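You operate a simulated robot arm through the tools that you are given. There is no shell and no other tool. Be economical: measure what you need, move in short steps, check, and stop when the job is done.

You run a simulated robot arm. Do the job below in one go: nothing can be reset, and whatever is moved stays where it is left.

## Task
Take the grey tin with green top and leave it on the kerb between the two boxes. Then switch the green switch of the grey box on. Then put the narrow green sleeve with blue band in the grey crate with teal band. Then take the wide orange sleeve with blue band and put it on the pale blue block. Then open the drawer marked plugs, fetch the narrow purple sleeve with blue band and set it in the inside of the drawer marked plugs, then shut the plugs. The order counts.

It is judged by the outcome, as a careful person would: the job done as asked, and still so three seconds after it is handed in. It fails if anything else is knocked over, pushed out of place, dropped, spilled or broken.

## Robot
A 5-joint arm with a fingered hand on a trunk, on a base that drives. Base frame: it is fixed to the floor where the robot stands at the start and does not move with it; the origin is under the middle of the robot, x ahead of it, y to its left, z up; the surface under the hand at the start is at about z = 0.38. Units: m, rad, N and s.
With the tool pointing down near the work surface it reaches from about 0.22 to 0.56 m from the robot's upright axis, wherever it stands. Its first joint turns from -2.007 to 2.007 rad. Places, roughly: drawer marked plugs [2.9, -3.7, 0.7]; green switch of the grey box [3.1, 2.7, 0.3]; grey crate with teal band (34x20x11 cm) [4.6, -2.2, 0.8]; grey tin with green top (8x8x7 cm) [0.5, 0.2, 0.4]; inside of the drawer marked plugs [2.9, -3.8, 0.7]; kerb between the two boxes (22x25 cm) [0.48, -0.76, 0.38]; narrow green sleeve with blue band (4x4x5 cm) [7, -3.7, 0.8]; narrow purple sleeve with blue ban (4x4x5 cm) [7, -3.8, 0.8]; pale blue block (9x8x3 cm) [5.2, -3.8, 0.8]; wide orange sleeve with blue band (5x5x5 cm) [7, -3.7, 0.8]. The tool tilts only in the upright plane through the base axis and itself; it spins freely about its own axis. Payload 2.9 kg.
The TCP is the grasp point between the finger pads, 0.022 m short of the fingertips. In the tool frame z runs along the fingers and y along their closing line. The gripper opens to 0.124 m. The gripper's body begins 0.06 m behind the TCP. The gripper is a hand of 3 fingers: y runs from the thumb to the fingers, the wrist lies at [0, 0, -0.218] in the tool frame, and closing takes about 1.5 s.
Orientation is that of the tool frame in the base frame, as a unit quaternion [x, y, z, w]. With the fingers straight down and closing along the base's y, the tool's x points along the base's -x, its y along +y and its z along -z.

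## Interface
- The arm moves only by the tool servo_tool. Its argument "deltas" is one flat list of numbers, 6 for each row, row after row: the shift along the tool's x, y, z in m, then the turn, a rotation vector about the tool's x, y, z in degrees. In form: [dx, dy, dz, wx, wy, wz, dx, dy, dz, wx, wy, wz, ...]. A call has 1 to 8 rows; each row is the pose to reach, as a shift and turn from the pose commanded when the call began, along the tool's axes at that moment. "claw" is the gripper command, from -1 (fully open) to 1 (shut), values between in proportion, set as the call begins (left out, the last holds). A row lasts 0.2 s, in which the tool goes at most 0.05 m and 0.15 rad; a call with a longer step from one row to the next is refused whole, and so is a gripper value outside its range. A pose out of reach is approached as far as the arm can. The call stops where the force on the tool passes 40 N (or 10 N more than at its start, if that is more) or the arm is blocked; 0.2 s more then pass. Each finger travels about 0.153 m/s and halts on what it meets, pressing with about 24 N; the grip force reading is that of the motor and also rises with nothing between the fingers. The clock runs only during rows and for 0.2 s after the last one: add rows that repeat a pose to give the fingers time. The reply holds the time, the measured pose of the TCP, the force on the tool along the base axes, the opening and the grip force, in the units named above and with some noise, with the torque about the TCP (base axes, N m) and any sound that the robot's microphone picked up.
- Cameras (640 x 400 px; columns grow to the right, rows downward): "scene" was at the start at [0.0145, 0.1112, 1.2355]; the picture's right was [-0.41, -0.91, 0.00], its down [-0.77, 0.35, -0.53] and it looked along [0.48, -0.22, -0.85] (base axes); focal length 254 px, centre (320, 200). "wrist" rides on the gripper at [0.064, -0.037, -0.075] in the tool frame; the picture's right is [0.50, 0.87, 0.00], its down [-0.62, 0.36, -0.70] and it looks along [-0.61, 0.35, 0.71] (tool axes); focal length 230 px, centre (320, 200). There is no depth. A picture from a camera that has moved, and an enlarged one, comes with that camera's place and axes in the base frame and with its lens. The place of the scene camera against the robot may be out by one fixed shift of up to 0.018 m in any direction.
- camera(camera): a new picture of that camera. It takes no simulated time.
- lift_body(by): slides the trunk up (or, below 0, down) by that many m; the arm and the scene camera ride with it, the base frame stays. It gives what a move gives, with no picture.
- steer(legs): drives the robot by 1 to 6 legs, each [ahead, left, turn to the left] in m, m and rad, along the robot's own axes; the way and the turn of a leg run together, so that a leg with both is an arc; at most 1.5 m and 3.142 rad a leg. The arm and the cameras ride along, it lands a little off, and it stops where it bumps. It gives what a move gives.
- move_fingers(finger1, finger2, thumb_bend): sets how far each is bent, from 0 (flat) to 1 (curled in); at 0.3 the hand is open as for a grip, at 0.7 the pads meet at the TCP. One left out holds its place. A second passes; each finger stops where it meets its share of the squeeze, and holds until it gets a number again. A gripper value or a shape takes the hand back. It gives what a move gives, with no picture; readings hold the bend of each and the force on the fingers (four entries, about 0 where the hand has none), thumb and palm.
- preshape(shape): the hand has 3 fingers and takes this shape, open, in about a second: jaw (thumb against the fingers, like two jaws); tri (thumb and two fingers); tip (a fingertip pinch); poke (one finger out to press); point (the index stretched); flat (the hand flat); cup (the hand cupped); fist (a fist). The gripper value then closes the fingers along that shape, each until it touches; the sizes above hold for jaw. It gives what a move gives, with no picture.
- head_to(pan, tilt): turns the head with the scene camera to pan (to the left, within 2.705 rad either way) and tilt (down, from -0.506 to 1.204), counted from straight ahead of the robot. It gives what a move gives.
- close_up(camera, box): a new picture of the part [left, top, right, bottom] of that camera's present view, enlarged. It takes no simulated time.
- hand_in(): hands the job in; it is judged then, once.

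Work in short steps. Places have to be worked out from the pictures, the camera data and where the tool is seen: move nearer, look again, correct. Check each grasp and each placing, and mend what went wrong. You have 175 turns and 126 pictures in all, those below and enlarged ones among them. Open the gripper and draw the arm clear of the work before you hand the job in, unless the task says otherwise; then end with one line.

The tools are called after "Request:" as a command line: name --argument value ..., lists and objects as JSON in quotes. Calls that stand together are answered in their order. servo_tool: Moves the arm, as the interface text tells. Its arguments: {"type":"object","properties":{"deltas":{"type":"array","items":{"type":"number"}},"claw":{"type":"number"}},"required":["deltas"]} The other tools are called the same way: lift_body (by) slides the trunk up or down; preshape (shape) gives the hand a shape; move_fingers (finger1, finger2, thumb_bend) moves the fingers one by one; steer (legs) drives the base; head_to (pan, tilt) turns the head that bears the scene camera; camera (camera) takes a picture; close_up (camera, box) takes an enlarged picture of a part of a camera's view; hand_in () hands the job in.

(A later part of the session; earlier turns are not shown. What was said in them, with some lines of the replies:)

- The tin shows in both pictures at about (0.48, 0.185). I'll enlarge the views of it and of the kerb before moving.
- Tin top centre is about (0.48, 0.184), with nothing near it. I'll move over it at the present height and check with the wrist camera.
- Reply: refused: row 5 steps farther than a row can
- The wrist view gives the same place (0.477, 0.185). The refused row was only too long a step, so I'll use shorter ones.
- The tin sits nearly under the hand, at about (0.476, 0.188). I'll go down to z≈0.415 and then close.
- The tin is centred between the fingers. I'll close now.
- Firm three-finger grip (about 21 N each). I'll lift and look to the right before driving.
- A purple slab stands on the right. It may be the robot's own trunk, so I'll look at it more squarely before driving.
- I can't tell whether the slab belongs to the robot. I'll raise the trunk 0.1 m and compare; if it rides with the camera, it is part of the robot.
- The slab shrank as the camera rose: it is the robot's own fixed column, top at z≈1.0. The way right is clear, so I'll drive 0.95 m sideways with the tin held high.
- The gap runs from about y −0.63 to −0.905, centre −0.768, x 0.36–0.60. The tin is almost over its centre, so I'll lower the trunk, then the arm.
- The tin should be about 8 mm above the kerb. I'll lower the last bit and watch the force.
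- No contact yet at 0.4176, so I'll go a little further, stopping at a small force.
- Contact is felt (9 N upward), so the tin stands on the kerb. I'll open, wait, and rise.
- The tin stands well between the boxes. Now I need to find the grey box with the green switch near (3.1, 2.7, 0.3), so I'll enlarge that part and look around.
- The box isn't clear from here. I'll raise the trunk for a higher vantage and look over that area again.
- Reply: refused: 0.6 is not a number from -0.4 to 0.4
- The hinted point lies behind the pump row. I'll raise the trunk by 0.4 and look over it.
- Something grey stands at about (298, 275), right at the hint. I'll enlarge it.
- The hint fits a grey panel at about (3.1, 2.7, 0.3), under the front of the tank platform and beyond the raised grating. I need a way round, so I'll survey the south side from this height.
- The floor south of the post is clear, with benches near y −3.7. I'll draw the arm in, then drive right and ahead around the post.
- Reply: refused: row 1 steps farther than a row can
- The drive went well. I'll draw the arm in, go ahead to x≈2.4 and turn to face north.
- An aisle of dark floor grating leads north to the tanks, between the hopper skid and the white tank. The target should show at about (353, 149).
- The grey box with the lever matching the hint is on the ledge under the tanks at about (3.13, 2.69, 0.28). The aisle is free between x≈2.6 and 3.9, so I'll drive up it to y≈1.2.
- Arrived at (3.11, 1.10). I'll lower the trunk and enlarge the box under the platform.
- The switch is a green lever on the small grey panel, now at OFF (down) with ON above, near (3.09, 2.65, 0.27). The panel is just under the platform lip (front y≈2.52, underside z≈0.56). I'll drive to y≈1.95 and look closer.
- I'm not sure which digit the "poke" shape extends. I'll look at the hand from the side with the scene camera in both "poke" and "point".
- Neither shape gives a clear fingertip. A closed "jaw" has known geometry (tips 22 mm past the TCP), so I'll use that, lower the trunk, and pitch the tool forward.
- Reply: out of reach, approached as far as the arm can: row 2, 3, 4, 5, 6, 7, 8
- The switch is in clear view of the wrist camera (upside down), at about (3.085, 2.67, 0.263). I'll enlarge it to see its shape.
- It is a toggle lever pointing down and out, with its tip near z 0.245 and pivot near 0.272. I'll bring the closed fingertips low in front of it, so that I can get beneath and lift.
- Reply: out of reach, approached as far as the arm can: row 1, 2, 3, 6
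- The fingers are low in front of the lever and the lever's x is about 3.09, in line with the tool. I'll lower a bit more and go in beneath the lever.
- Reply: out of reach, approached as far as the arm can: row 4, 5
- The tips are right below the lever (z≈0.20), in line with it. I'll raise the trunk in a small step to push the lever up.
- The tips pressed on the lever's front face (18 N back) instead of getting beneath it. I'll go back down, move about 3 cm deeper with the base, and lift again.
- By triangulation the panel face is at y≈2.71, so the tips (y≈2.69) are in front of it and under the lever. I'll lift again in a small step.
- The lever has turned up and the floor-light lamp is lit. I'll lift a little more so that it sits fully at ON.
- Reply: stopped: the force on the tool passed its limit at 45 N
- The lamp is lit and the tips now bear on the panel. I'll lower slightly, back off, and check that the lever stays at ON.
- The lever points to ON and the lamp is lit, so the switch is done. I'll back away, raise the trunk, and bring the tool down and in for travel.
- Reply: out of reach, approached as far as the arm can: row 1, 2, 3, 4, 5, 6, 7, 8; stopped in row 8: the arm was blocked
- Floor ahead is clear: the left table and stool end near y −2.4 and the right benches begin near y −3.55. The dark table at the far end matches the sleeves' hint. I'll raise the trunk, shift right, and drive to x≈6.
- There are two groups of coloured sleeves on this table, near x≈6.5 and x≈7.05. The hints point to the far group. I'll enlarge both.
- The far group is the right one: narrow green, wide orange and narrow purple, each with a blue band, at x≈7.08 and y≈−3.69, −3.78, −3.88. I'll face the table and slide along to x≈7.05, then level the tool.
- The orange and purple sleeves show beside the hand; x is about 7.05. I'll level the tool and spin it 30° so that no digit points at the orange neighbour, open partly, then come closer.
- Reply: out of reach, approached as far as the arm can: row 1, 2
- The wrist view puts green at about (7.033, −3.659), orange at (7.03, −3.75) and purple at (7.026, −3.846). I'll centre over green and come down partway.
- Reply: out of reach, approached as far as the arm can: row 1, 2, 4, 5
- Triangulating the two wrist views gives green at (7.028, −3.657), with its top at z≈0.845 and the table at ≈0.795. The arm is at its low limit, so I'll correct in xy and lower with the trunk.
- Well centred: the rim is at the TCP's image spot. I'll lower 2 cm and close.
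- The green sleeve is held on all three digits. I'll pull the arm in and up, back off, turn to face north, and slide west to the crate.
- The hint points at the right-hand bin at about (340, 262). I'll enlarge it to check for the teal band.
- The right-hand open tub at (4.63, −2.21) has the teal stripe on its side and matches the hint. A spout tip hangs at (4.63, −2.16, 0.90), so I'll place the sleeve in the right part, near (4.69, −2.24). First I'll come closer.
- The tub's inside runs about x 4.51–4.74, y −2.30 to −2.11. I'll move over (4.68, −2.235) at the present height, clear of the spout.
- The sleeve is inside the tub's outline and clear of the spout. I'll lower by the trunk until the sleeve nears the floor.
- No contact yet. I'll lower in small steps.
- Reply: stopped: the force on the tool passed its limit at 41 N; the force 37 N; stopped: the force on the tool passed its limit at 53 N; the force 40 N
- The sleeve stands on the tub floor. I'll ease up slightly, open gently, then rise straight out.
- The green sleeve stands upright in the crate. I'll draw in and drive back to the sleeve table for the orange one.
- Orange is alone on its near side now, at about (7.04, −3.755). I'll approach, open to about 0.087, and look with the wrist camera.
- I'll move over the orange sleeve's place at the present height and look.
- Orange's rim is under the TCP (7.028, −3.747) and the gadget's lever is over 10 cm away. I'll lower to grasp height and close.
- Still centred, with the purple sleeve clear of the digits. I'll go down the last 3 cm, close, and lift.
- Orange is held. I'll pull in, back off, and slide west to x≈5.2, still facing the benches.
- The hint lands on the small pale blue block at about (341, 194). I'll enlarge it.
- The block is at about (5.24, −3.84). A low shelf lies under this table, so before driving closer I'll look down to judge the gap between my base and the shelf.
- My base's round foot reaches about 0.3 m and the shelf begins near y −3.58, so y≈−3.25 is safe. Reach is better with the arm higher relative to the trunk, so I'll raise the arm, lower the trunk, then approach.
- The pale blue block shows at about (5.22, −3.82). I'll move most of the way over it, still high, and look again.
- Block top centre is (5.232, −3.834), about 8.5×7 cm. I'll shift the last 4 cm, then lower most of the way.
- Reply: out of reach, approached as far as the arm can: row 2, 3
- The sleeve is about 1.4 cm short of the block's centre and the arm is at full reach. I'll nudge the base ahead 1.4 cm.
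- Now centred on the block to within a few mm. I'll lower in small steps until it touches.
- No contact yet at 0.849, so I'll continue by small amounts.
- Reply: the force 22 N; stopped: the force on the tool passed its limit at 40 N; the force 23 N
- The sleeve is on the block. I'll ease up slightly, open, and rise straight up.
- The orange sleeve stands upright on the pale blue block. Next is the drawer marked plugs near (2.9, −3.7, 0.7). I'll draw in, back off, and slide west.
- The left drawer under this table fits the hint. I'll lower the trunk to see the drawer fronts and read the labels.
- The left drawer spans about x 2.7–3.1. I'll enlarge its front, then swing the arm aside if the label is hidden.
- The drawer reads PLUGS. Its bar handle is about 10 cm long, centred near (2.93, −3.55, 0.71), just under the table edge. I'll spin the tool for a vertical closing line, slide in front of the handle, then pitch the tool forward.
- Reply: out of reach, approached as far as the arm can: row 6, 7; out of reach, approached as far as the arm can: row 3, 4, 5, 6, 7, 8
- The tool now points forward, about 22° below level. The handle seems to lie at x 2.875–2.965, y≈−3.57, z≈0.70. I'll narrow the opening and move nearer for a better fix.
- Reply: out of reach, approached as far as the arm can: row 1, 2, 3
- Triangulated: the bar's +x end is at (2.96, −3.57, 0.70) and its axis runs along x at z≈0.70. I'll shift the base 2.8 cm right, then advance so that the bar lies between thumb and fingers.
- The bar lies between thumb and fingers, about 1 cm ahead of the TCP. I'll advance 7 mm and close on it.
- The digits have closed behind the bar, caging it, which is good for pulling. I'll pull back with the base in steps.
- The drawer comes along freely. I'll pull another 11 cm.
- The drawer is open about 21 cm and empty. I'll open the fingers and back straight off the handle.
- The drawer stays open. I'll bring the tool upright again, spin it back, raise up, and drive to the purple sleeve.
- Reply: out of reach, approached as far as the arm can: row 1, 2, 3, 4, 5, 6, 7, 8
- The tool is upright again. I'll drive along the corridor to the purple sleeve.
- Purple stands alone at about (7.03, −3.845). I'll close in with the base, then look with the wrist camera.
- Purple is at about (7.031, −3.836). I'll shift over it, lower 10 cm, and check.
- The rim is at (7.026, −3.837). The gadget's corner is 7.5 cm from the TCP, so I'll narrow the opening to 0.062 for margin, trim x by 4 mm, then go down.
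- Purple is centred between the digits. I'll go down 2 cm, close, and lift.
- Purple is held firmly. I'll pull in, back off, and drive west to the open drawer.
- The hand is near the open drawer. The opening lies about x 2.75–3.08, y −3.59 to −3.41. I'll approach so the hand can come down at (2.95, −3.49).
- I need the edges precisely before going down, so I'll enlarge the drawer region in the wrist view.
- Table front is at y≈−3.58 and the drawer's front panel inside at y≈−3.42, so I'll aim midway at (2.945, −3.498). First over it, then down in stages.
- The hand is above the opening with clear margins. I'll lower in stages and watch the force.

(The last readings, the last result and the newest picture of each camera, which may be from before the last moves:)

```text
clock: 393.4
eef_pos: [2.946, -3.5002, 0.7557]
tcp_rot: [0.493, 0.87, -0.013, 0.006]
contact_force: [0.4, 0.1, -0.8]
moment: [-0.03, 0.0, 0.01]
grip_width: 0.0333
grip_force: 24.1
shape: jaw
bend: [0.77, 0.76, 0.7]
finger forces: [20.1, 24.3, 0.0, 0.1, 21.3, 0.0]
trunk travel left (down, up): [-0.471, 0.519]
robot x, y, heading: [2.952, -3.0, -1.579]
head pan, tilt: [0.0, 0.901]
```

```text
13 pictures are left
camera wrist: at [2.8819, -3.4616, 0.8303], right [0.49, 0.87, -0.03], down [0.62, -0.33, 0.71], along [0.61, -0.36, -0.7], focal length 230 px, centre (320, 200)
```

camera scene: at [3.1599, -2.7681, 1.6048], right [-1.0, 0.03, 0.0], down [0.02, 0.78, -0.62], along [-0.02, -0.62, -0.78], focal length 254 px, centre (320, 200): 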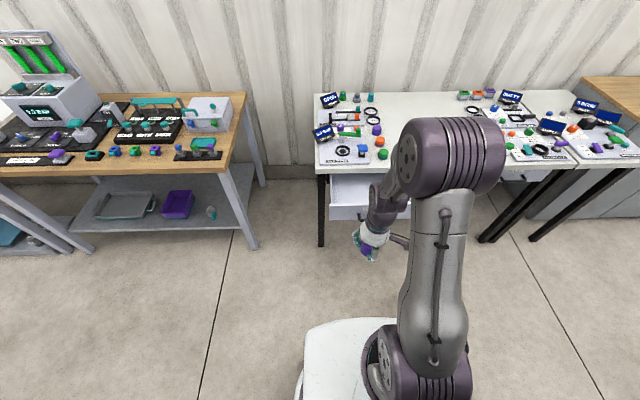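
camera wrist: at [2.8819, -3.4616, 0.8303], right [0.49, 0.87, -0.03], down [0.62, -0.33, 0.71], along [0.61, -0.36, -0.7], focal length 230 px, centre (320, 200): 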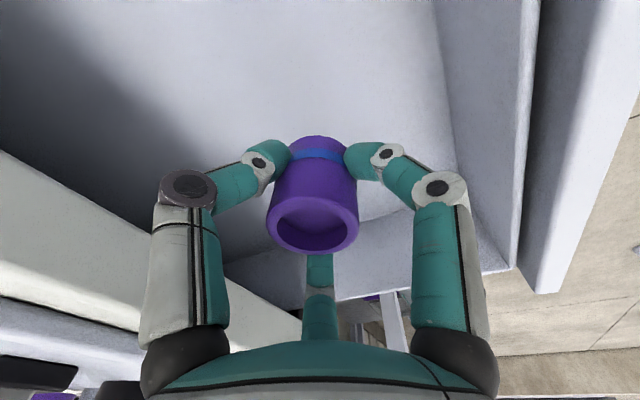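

Inside the drawer and clear on all sides. I'll continue down until contact.

Request:
lift_body --by -0.03

Request:
lift_body --by -0.015

```text
clock: 394.2
eef_pos: [2.9456, -3.501, 0.7269]
tcp_rot: [0.492, 0.87, -0.013, 0.007]
contact_force: [0.2, 1.0, -0.7]
moment: [-0.01, 0.01, 0.01]
grip_width: 0.0336
grip_force: 24.4
shape: jaw
bend: [0.77, 0.76, 0.7]
finger forces: [20.3, 24.3, 0.0, 0.0, 21.2, 0.0]
trunk travel left (down, up): [-0.441, 0.549]
robot x, y, heading: [2.9545, -3.0004, -1.574]
head pan, tilt: [0.0, 0.901]
```

```text
clock: 394.8
eef_pos: [2.9451, -3.5005, 0.7113]
tcp_rot: [0.492, 0.87, -0.012, 0.007]
contact_force: [0.4, 0.2, -0.9]
moment: [-0.04, 0.03, -0.02]
grip_width: 0.0333
grip_force: 24.5
shape: jaw
bend: [0.77, 0.76, 0.7]
finger forces: [20.2, 24.3, 0.1, 0.0, 21.3, 0.0]
trunk travel left (down, up): [-0.426, 0.564]
robot x, y, heading: [2.9555, -3.0043, -1.574]
head pan, tilt: [0.0, 0.901]
```

Still free at 0.711, so I'll lower further in small steps.

Request:
lift_body --by -0.012

Request:
lift_body --by -0.008

```text
clock: 395.4
eef_pos: [2.9458, -3.5013, 0.6991]
tcp_rot: [0.492, 0.871, -0.012, 0.007]
contact_force: [0.2, 0.0, 0.6]
moment: [-0.06, -0.04, 0.0]
grip_width: 0.0334
grip_force: 23.9
shape: jaw
bend: [0.77, 0.76, 0.7]
finger forces: [20.3, 24.7, 0.1, 0.1, 22.0, 0.0]
trunk travel left (down, up): [-0.414, 0.576]
robot x, y, heading: [2.9526, -3.0042, -1.573]
head pan, tilt: [0.0, 0.901]
```

```text
clock: 396.1
eef_pos: [2.945, -3.5008, 0.6968]
tcp_rot: [0.492, 0.87, -0.019, 0.011]
contact_force: [-0.2, -1.0, 24.6]
moment: [-0.16, 0.0, -0.04]
grip_width: 0.0358
grip_force: 23.9
shape: jaw
bend: [0.78, 0.78, 0.71]
finger forces: [23.7, 27.9, 0.0, 0.0, 26.7, 0.0]
trunk travel left (down, up): [-0.407, 0.583]
robot x, y, heading: [2.9574, -3.0013, -1.573]
head pan, tilt: [0.0, 0.901]
stopped: the force on the tool passed its limit at 41 N (the readings are from after the stop); the commanded pose is now the measured one
```

The sleeve is on the drawer floor. I'll ease up, open, and rise straight out.

Request:
lift_body --by 0.005

Request:
servo_tool --deltas '[0, 0, 0, 0, 0, 0, 0, 0, 0, 0, 0, 0, 0, 0, 0, 0, 0, 0, 0, 0, 0, 0, 0, 0, 0, 0, 0, 0, 0, 0]' --claw 0

Request:
lift_body --by 0.2

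Request:
camera --camera "wrist"

```text
clock: 396.7
eef_pos: [2.9452, -3.5008, 0.6986]
tcp_rot: [0.493, 0.87, -0.015, 0.008]
contact_force: [0.2, 0.7, 3.5]
moment: [-0.06, 0.0, 0.02]
grip_width: 0.0357
grip_force: 23.8
shape: jaw
bend: [0.78, 0.77, 0.69]
finger forces: [21.5, 25.3, 0.0, 0.0, 23.7, 0.1]
trunk travel left (down, up): [-0.412, 0.578]
robot x, y, heading: [2.9532, -3.0041, -1.57]
head pan, tilt: [0.0, 0.901]
```

```text
clock: 397.9
eef_pos: [2.9452, -3.5027, 0.6986]
tcp_rot: [0.493, 0.87, -0.015, 0.008]
contact_force: [0.6, 0.2, 0.0]
moment: [-0.01, -0.01, 0.0]
grip_width: 0.0617
grip_force: 0.0
shape: jaw
bend: [0.37, 0.37, 0.7]
finger forces: [0.0, 0.0, 0.1, 0.0, 0.0, 0.1]
trunk travel left (down, up): [-0.412, 0.578]
robot x, y, heading: [2.957, -2.9988, -1.572]
head pan, tilt: [0.0, 0.901]
```

```text
clock: 400.1
eef_pos: [2.9444, -3.5016, 0.8991]
tcp_rot: [0.492, 0.87, -0.016, 0.008]
contact_force: [-0.5, -1.1, -0.3]
moment: [0.05, 0.0, -0.05]
grip_width: 0.0615
grip_force: 0.1
shape: jaw
bend: [0.37, 0.37, 0.7]
finger forces: [0.0, 0.0, 0.0, 0.1, 0.0, 0.0]
trunk travel left (down, up): [-0.612, 0.378]
robot x, y, heading: [2.9545, -3.0075, -1.578]
head pan, tilt: [0.0, 0.901]
```

```text
12 pictures are left
camera wrist: at [2.8818, -3.4628, 0.9725], right [0.49, 0.87, -0.03], down [0.62, -0.32, 0.71], along [0.61, -0.37, -0.7], focal length 230 px, centre (320, 200)
```

wrist: 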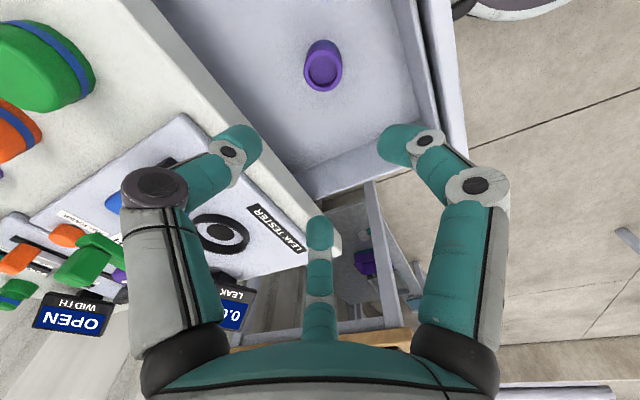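

The purple sleeve stands upright in the drawer. To shut it, I'll draw in, back away, close the hand, and pitch the tool forward, to push the panel beside the handle at x≈3.01.

Request:
servo_tool --deltas '[0.032, 0.019, 0, 0, 0, 0, 0.064, 0.039, 0, 0, 0, 0, 0.096, 0.058, 0, 0, 0, 0, 0.128, 0.077, 0, 0, 0, 0, 0.128, 0.077, 0, 0, 0, 0]' --claw 1

Request:
steer --legs '[[-0.33, 0.055, 0.005]]'

Request:
lift_body --by -0.2

Request:
servo_tool --deltas '[-0.011, -0.0065, 0, 4.33, -7.2, 0, -0.022, -0.013, 0, 8.66, -14.4, 0, -0.033, -0.0195, 0, 13, -21.6, 0, -0.044, -0.026, 0, 17.3, -28.8, 0, -0.055, -0.0325, 0, 21.7, -36, 0, -0.066, -0.039, 0, 26, -43.2, 0, -0.077, -0.0455, 0, 30.3, -50.4, 0, -0.0857, -0.0517, 0, 34.4, -57.2, 0]'

Request:
camera --camera "wrist"

```text
clock: 401.3
eef_pos: [2.9462, -3.3524, 0.8932]
tcp_rot: [0.493, 0.87, -0.015, 0.007]
contact_force: [-0.5, 0.3, 0.4]
moment: [0.0, 0.03, -0.02]
grip_width: 0.0
grip_force: 23.7
shape: jaw
bend: [0.7, 0.7, 0.7]
finger forces: [0.0, 0.0, 0.0, 0.0, 0.0, 0.0]
trunk travel left (down, up): [-0.612, 0.378]
robot x, y, heading: [2.953, -3.0032, -1.568]
head pan, tilt: [0.0, 0.901]
```

```text
clock: 403.5
eef_pos: [3.0043, -3.0147, 0.894]
tcp_rot: [0.49, 0.872, -0.015, 0.008]
contact_force: [-0.3, 0.7, -0.3]
moment: [-0.04, 0.01, 0.03]
grip_width: 0.0003
grip_force: 24.3
shape: jaw
bend: [0.7, 0.7, 0.7]
finger forces: [0.1, 0.0, 0.0, 0.0, 0.0, 0.0]
trunk travel left (down, up): [-0.612, 0.378]
robot x, y, heading: [3.0111, -2.6637, -1.572]
head pan, tilt: [0.0, 0.901]
```

```text
clock: 405.7
eef_pos: [3.0046, -3.0156, 0.6924]
tcp_rot: [0.489, 0.872, -0.015, 0.008]
contact_force: [0.5, 0.2, -0.6]
moment: [0.0, 0.0, -0.01]
grip_width: 0.0
grip_force: 24.5
shape: jaw
bend: [0.7, 0.7, 0.7]
finger forces: [0.1, 0.0, 0.1, 0.0, 0.0, 0.0]
trunk travel left (down, up): [-0.412, 0.578]
robot x, y, heading: [3.0081, -2.6682, -1.567]
head pan, tilt: [0.0, 0.901]
```

```text
clock: 407.5
eef_pos: [3.0099, -3.1265, 0.692]
tcp_rot: [0.405, 0.719, -0.492, 0.277]
contact_force: [-0.2, 0.0, 0.2]
moment: [-0.05, 0.02, 0.02]
grip_width: 0.0
grip_force: 24.0
shape: jaw
bend: [0.7, 0.7, 0.7]
finger forces: [0.0, 0.0, 0.1, 0.1, 0.0, 0.1]
out of reach, approached as far as the arm can: row 4, 5, 6, 7, 8
trunk travel left (down, up): [-0.412, 0.578]
robot x, y, heading: [3.0041, -2.6642, -1.568]
head pan, tilt: [0.0, 0.901]
```

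```text
11 pictures are left
camera wrist: at [2.9462, -3.0426, 0.6855], right [0.48, 0.32, -0.82], down [0.63, 0.53, 0.57], along [0.61, -0.79, 0.06], focal length 230 px, centre (320, 200)
```

wrist: 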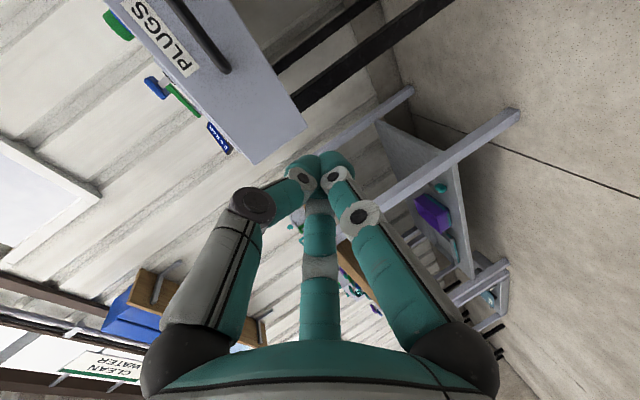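

The closed fingertips point at the panel (z≈0.66–0.75), to the side of the handle. I'll rise 1.5 cm to its middle and push gently with the base.

Request:
lift_body --by 0.015

Request:
steer --legs '[[0.23, 0, 0], [0.06, 0, 0], [0.06, 0, 0]]'

Request:
camera --camera "wrist"

```text
clock: 408.1
eef_pos: [3.0102, -3.1259, 0.7076]
tcp_rot: [0.405, 0.719, -0.492, 0.277]
contact_force: [0.0, 0.2, 0.2]
moment: [-0.03, 0.02, 0.03]
grip_width: 0.0002
grip_force: 24.5
shape: jaw
bend: [0.7, 0.7, 0.7]
finger forces: [0.0, 0.0, 0.1, 0.1, 0.0, 0.0]
trunk travel left (down, up): [-0.427, 0.563]
robot x, y, heading: [3.0083, -2.664, -1.571]
head pan, tilt: [0.0, 0.901]
```

```text
clock: 410.9
eef_pos: [3.0121, -3.4745, 0.7073]
tcp_rot: [0.404, 0.72, -0.492, 0.277]
contact_force: [0.7, 0.5, -0.1]
moment: [0.01, 0.02, 0.0]
grip_width: 0.0
grip_force: 24.1
shape: jaw
bend: [0.7, 0.7, 0.7]
finger forces: [0.0, 0.0, 0.0, 0.1, 0.0, 0.0]
trunk travel left (down, up): [-0.427, 0.563]
robot x, y, heading: [3.0123, -3.0129, -1.567]
head pan, tilt: [0.0, 0.901]
```

```text
10 pictures are left
camera wrist: at [2.9492, -3.392, 0.7004], right [0.48, 0.32, -0.82], down [0.62, 0.53, 0.57], along [0.62, -0.79, 0.06], focal length 230 px, centre (320, 200)
```

wrist: 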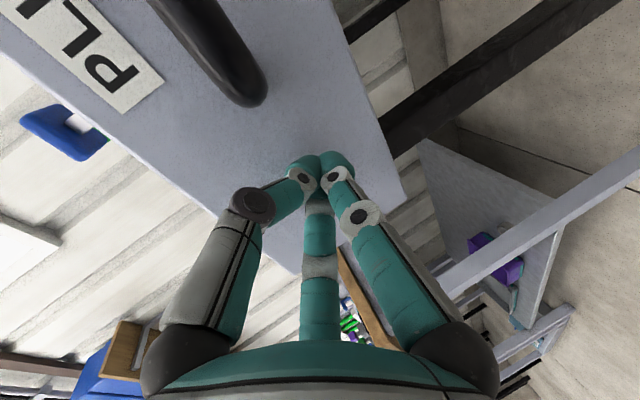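

The drawer is moving in easily. I'll push the remaining ~10 cm in small legs.

Request:
steer --legs '[[0.05, 0, 0], [0.035, 0, 0]]'

Request:
steer --legs '[[0.02, 0, 0]]'

Request:
camera --camera "scene"

```text
clock: 412.3
eef_pos: [3.0125, -3.5598, 0.7058]
tcp_rot: [0.405, 0.72, -0.491, 0.277]
contact_force: [0.7, -0.7, 0.4]
moment: [-0.01, -0.01, 0.0]
grip_width: 0.0001
grip_force: 23.8
shape: jaw
bend: [0.7, 0.7, 0.7]
finger forces: [0.0, 0.1, 0.0, 0.1, 0.1, 0.1]
trunk travel left (down, up): [-0.427, 0.563]
robot x, y, heading: [3.0142, -3.0963, -1.563]
head pan, tilt: [0.0, 0.901]
```

```text
clock: 413.1
eef_pos: [3.0149, -3.5783, 0.7076]
tcp_rot: [0.404, 0.721, -0.491, 0.277]
contact_force: [1.5, 19.2, -6.0]
moment: [0.25, 0.05, 0.1]
grip_width: 0.0001
grip_force: 23.8
shape: jaw
bend: [0.7, 0.7, 0.7]
finger forces: [0.0, 0.1, 0.1, 0.0, 0.0, 0.1]
trunk travel left (down, up): [-0.427, 0.563]
robot x, y, heading: [3.0111, -3.1186, -1.564]
head pan, tilt: [0.0, 0.901]
```

```text
9 pictures are left
camera scene: at [3.169, -3.1353, 1.3203], right [-1.0, -0.01, 0.0], down [-0.01, 0.78, -0.62], along [0.0, -0.62, -0.78], focal length 254 px, centre (320, 200)
```

scene: 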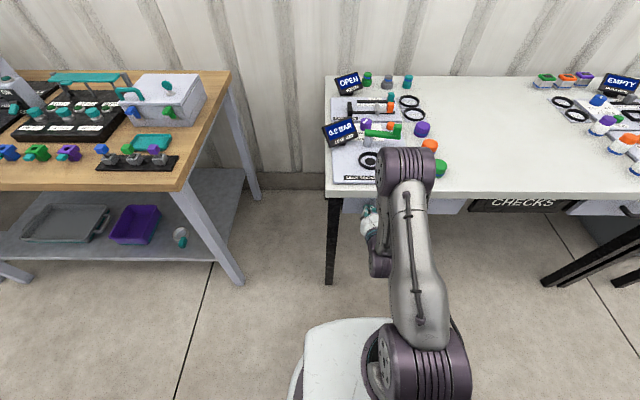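

A 19 N reaction shows the drawer has met its stop. I'll back off and check that it is flush.

Request:
steer --legs '[[-0.45, 0.25, 0]]'

Request:
head_to --pan -0.35 --tilt 0.6

Request:
camera --camera "scene"

```text
clock: 416.1
eef_pos: [3.2594, -3.1286, 0.705]
tcp_rot: [0.403, 0.721, -0.491, 0.278]
contact_force: [1.1, -0.3, -0.2]
moment: [0.0, 0.0, -0.03]
grip_width: 0.0001
grip_force: 24.0
shape: jaw
bend: [0.7, 0.7, 0.7]
finger forces: [0.0, 0.0, 0.1, 0.0, 0.1, 0.0]
trunk travel left (down, up): [-0.427, 0.563]
robot x, y, heading: [3.2593, -2.6683, -1.559]
head pan, tilt: [0.0, 0.901]
```

```text
clock: 416.9
eef_pos: [3.2596, -3.1289, 0.706]
tcp_rot: [0.404, 0.72, -0.491, 0.278]
contact_force: [0.9, 0.6, 0.8]
moment: [0.01, 0.03, -0.02]
grip_width: 0.0
grip_force: 24.1
shape: jaw
bend: [0.7, 0.7, 0.7]
finger forces: [0.1, 0.0, 0.0, 0.1, 0.1, 0.0]
trunk travel left (down, up): [-0.427, 0.563]
robot x, y, heading: [3.2582, -2.6709, -1.56]
head pan, tilt: [-0.351, 0.6]
```

```text
8 pictures are left
camera scene: at [3.3829, -2.6951, 1.3451], right [-0.94, 0.33, 0.0], down [0.19, 0.53, -0.82], along [-0.28, -0.78, -0.57], focal length 254 px, centre (320, 200)
```

scene: 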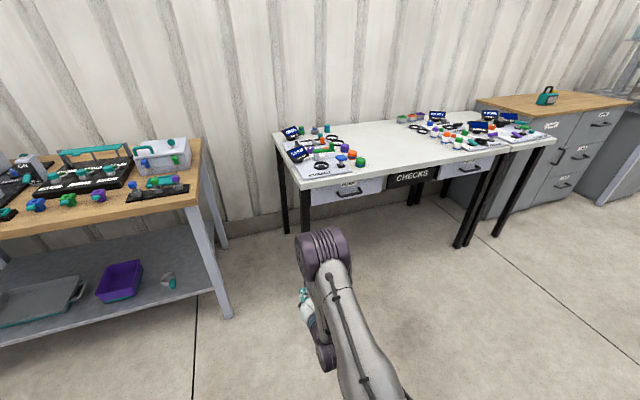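

The drawer looks closed. I'll enlarge to compare it with the other drawer.

Request:
close_up --camera "scene" --box '[280, 130, 520, 230]'

```text
2.67 times, centred on (400, 180) of scene
camera zoom: at [3.3829, -2.6951, 1.3451], right [-0.94, 0.33, 0.0], down [0.19, 0.53, -0.82], along [-0.28, -0.78, -0.57], focal length 678 px, centre (107, 253)
```

zoom: 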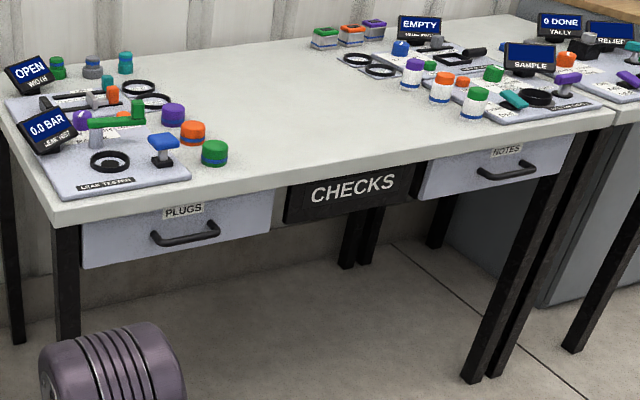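

The plugs drawer is flush like its neighbour. I'll open the gripper here in free space and hand in.

Request:
servo_tool --deltas '[0, 0, 0, 0, 0, 0, 0, 0, 0, 0, 0, 0, 0, 0, 0, 0, 0, 0, 0, 0, 0, 0, 0, 0, 0, 0, 0, 0, 0, 0]' --claw -1

Request:
hand_in

```text
clock: 418.1
eef_pos: [3.2593, -3.1297, 0.7061]
tcp_rot: [0.403, 0.721, -0.49, 0.279]
contact_force: [1.0, -0.5, 0.4]
moment: [0.01, 0.01, -0.02]
grip_width: 0.1239
grip_force: 0.1
shape: jaw
bend: [0.3, 0.3, 0.3]
finger forces: [0.0, 0.0, 0.1, 0.1, 0.0, 0.0]
trunk travel left (down, up): [-0.427, 0.563]
robot x, y, heading: [3.2567, -2.6646, -1.565]
head pan, tilt: [-0.351, 0.6]
```

```text
The job is handed in.
```

All five steps were done in the order you gave, and the job is handed in: the tin is on the kerb between the boxes, the green switch is on with its lamp lit, the green sleeve is in the crate, the orange sleeve is on the pale blue block, and the purple sleeve is in the shut plugs drawer.
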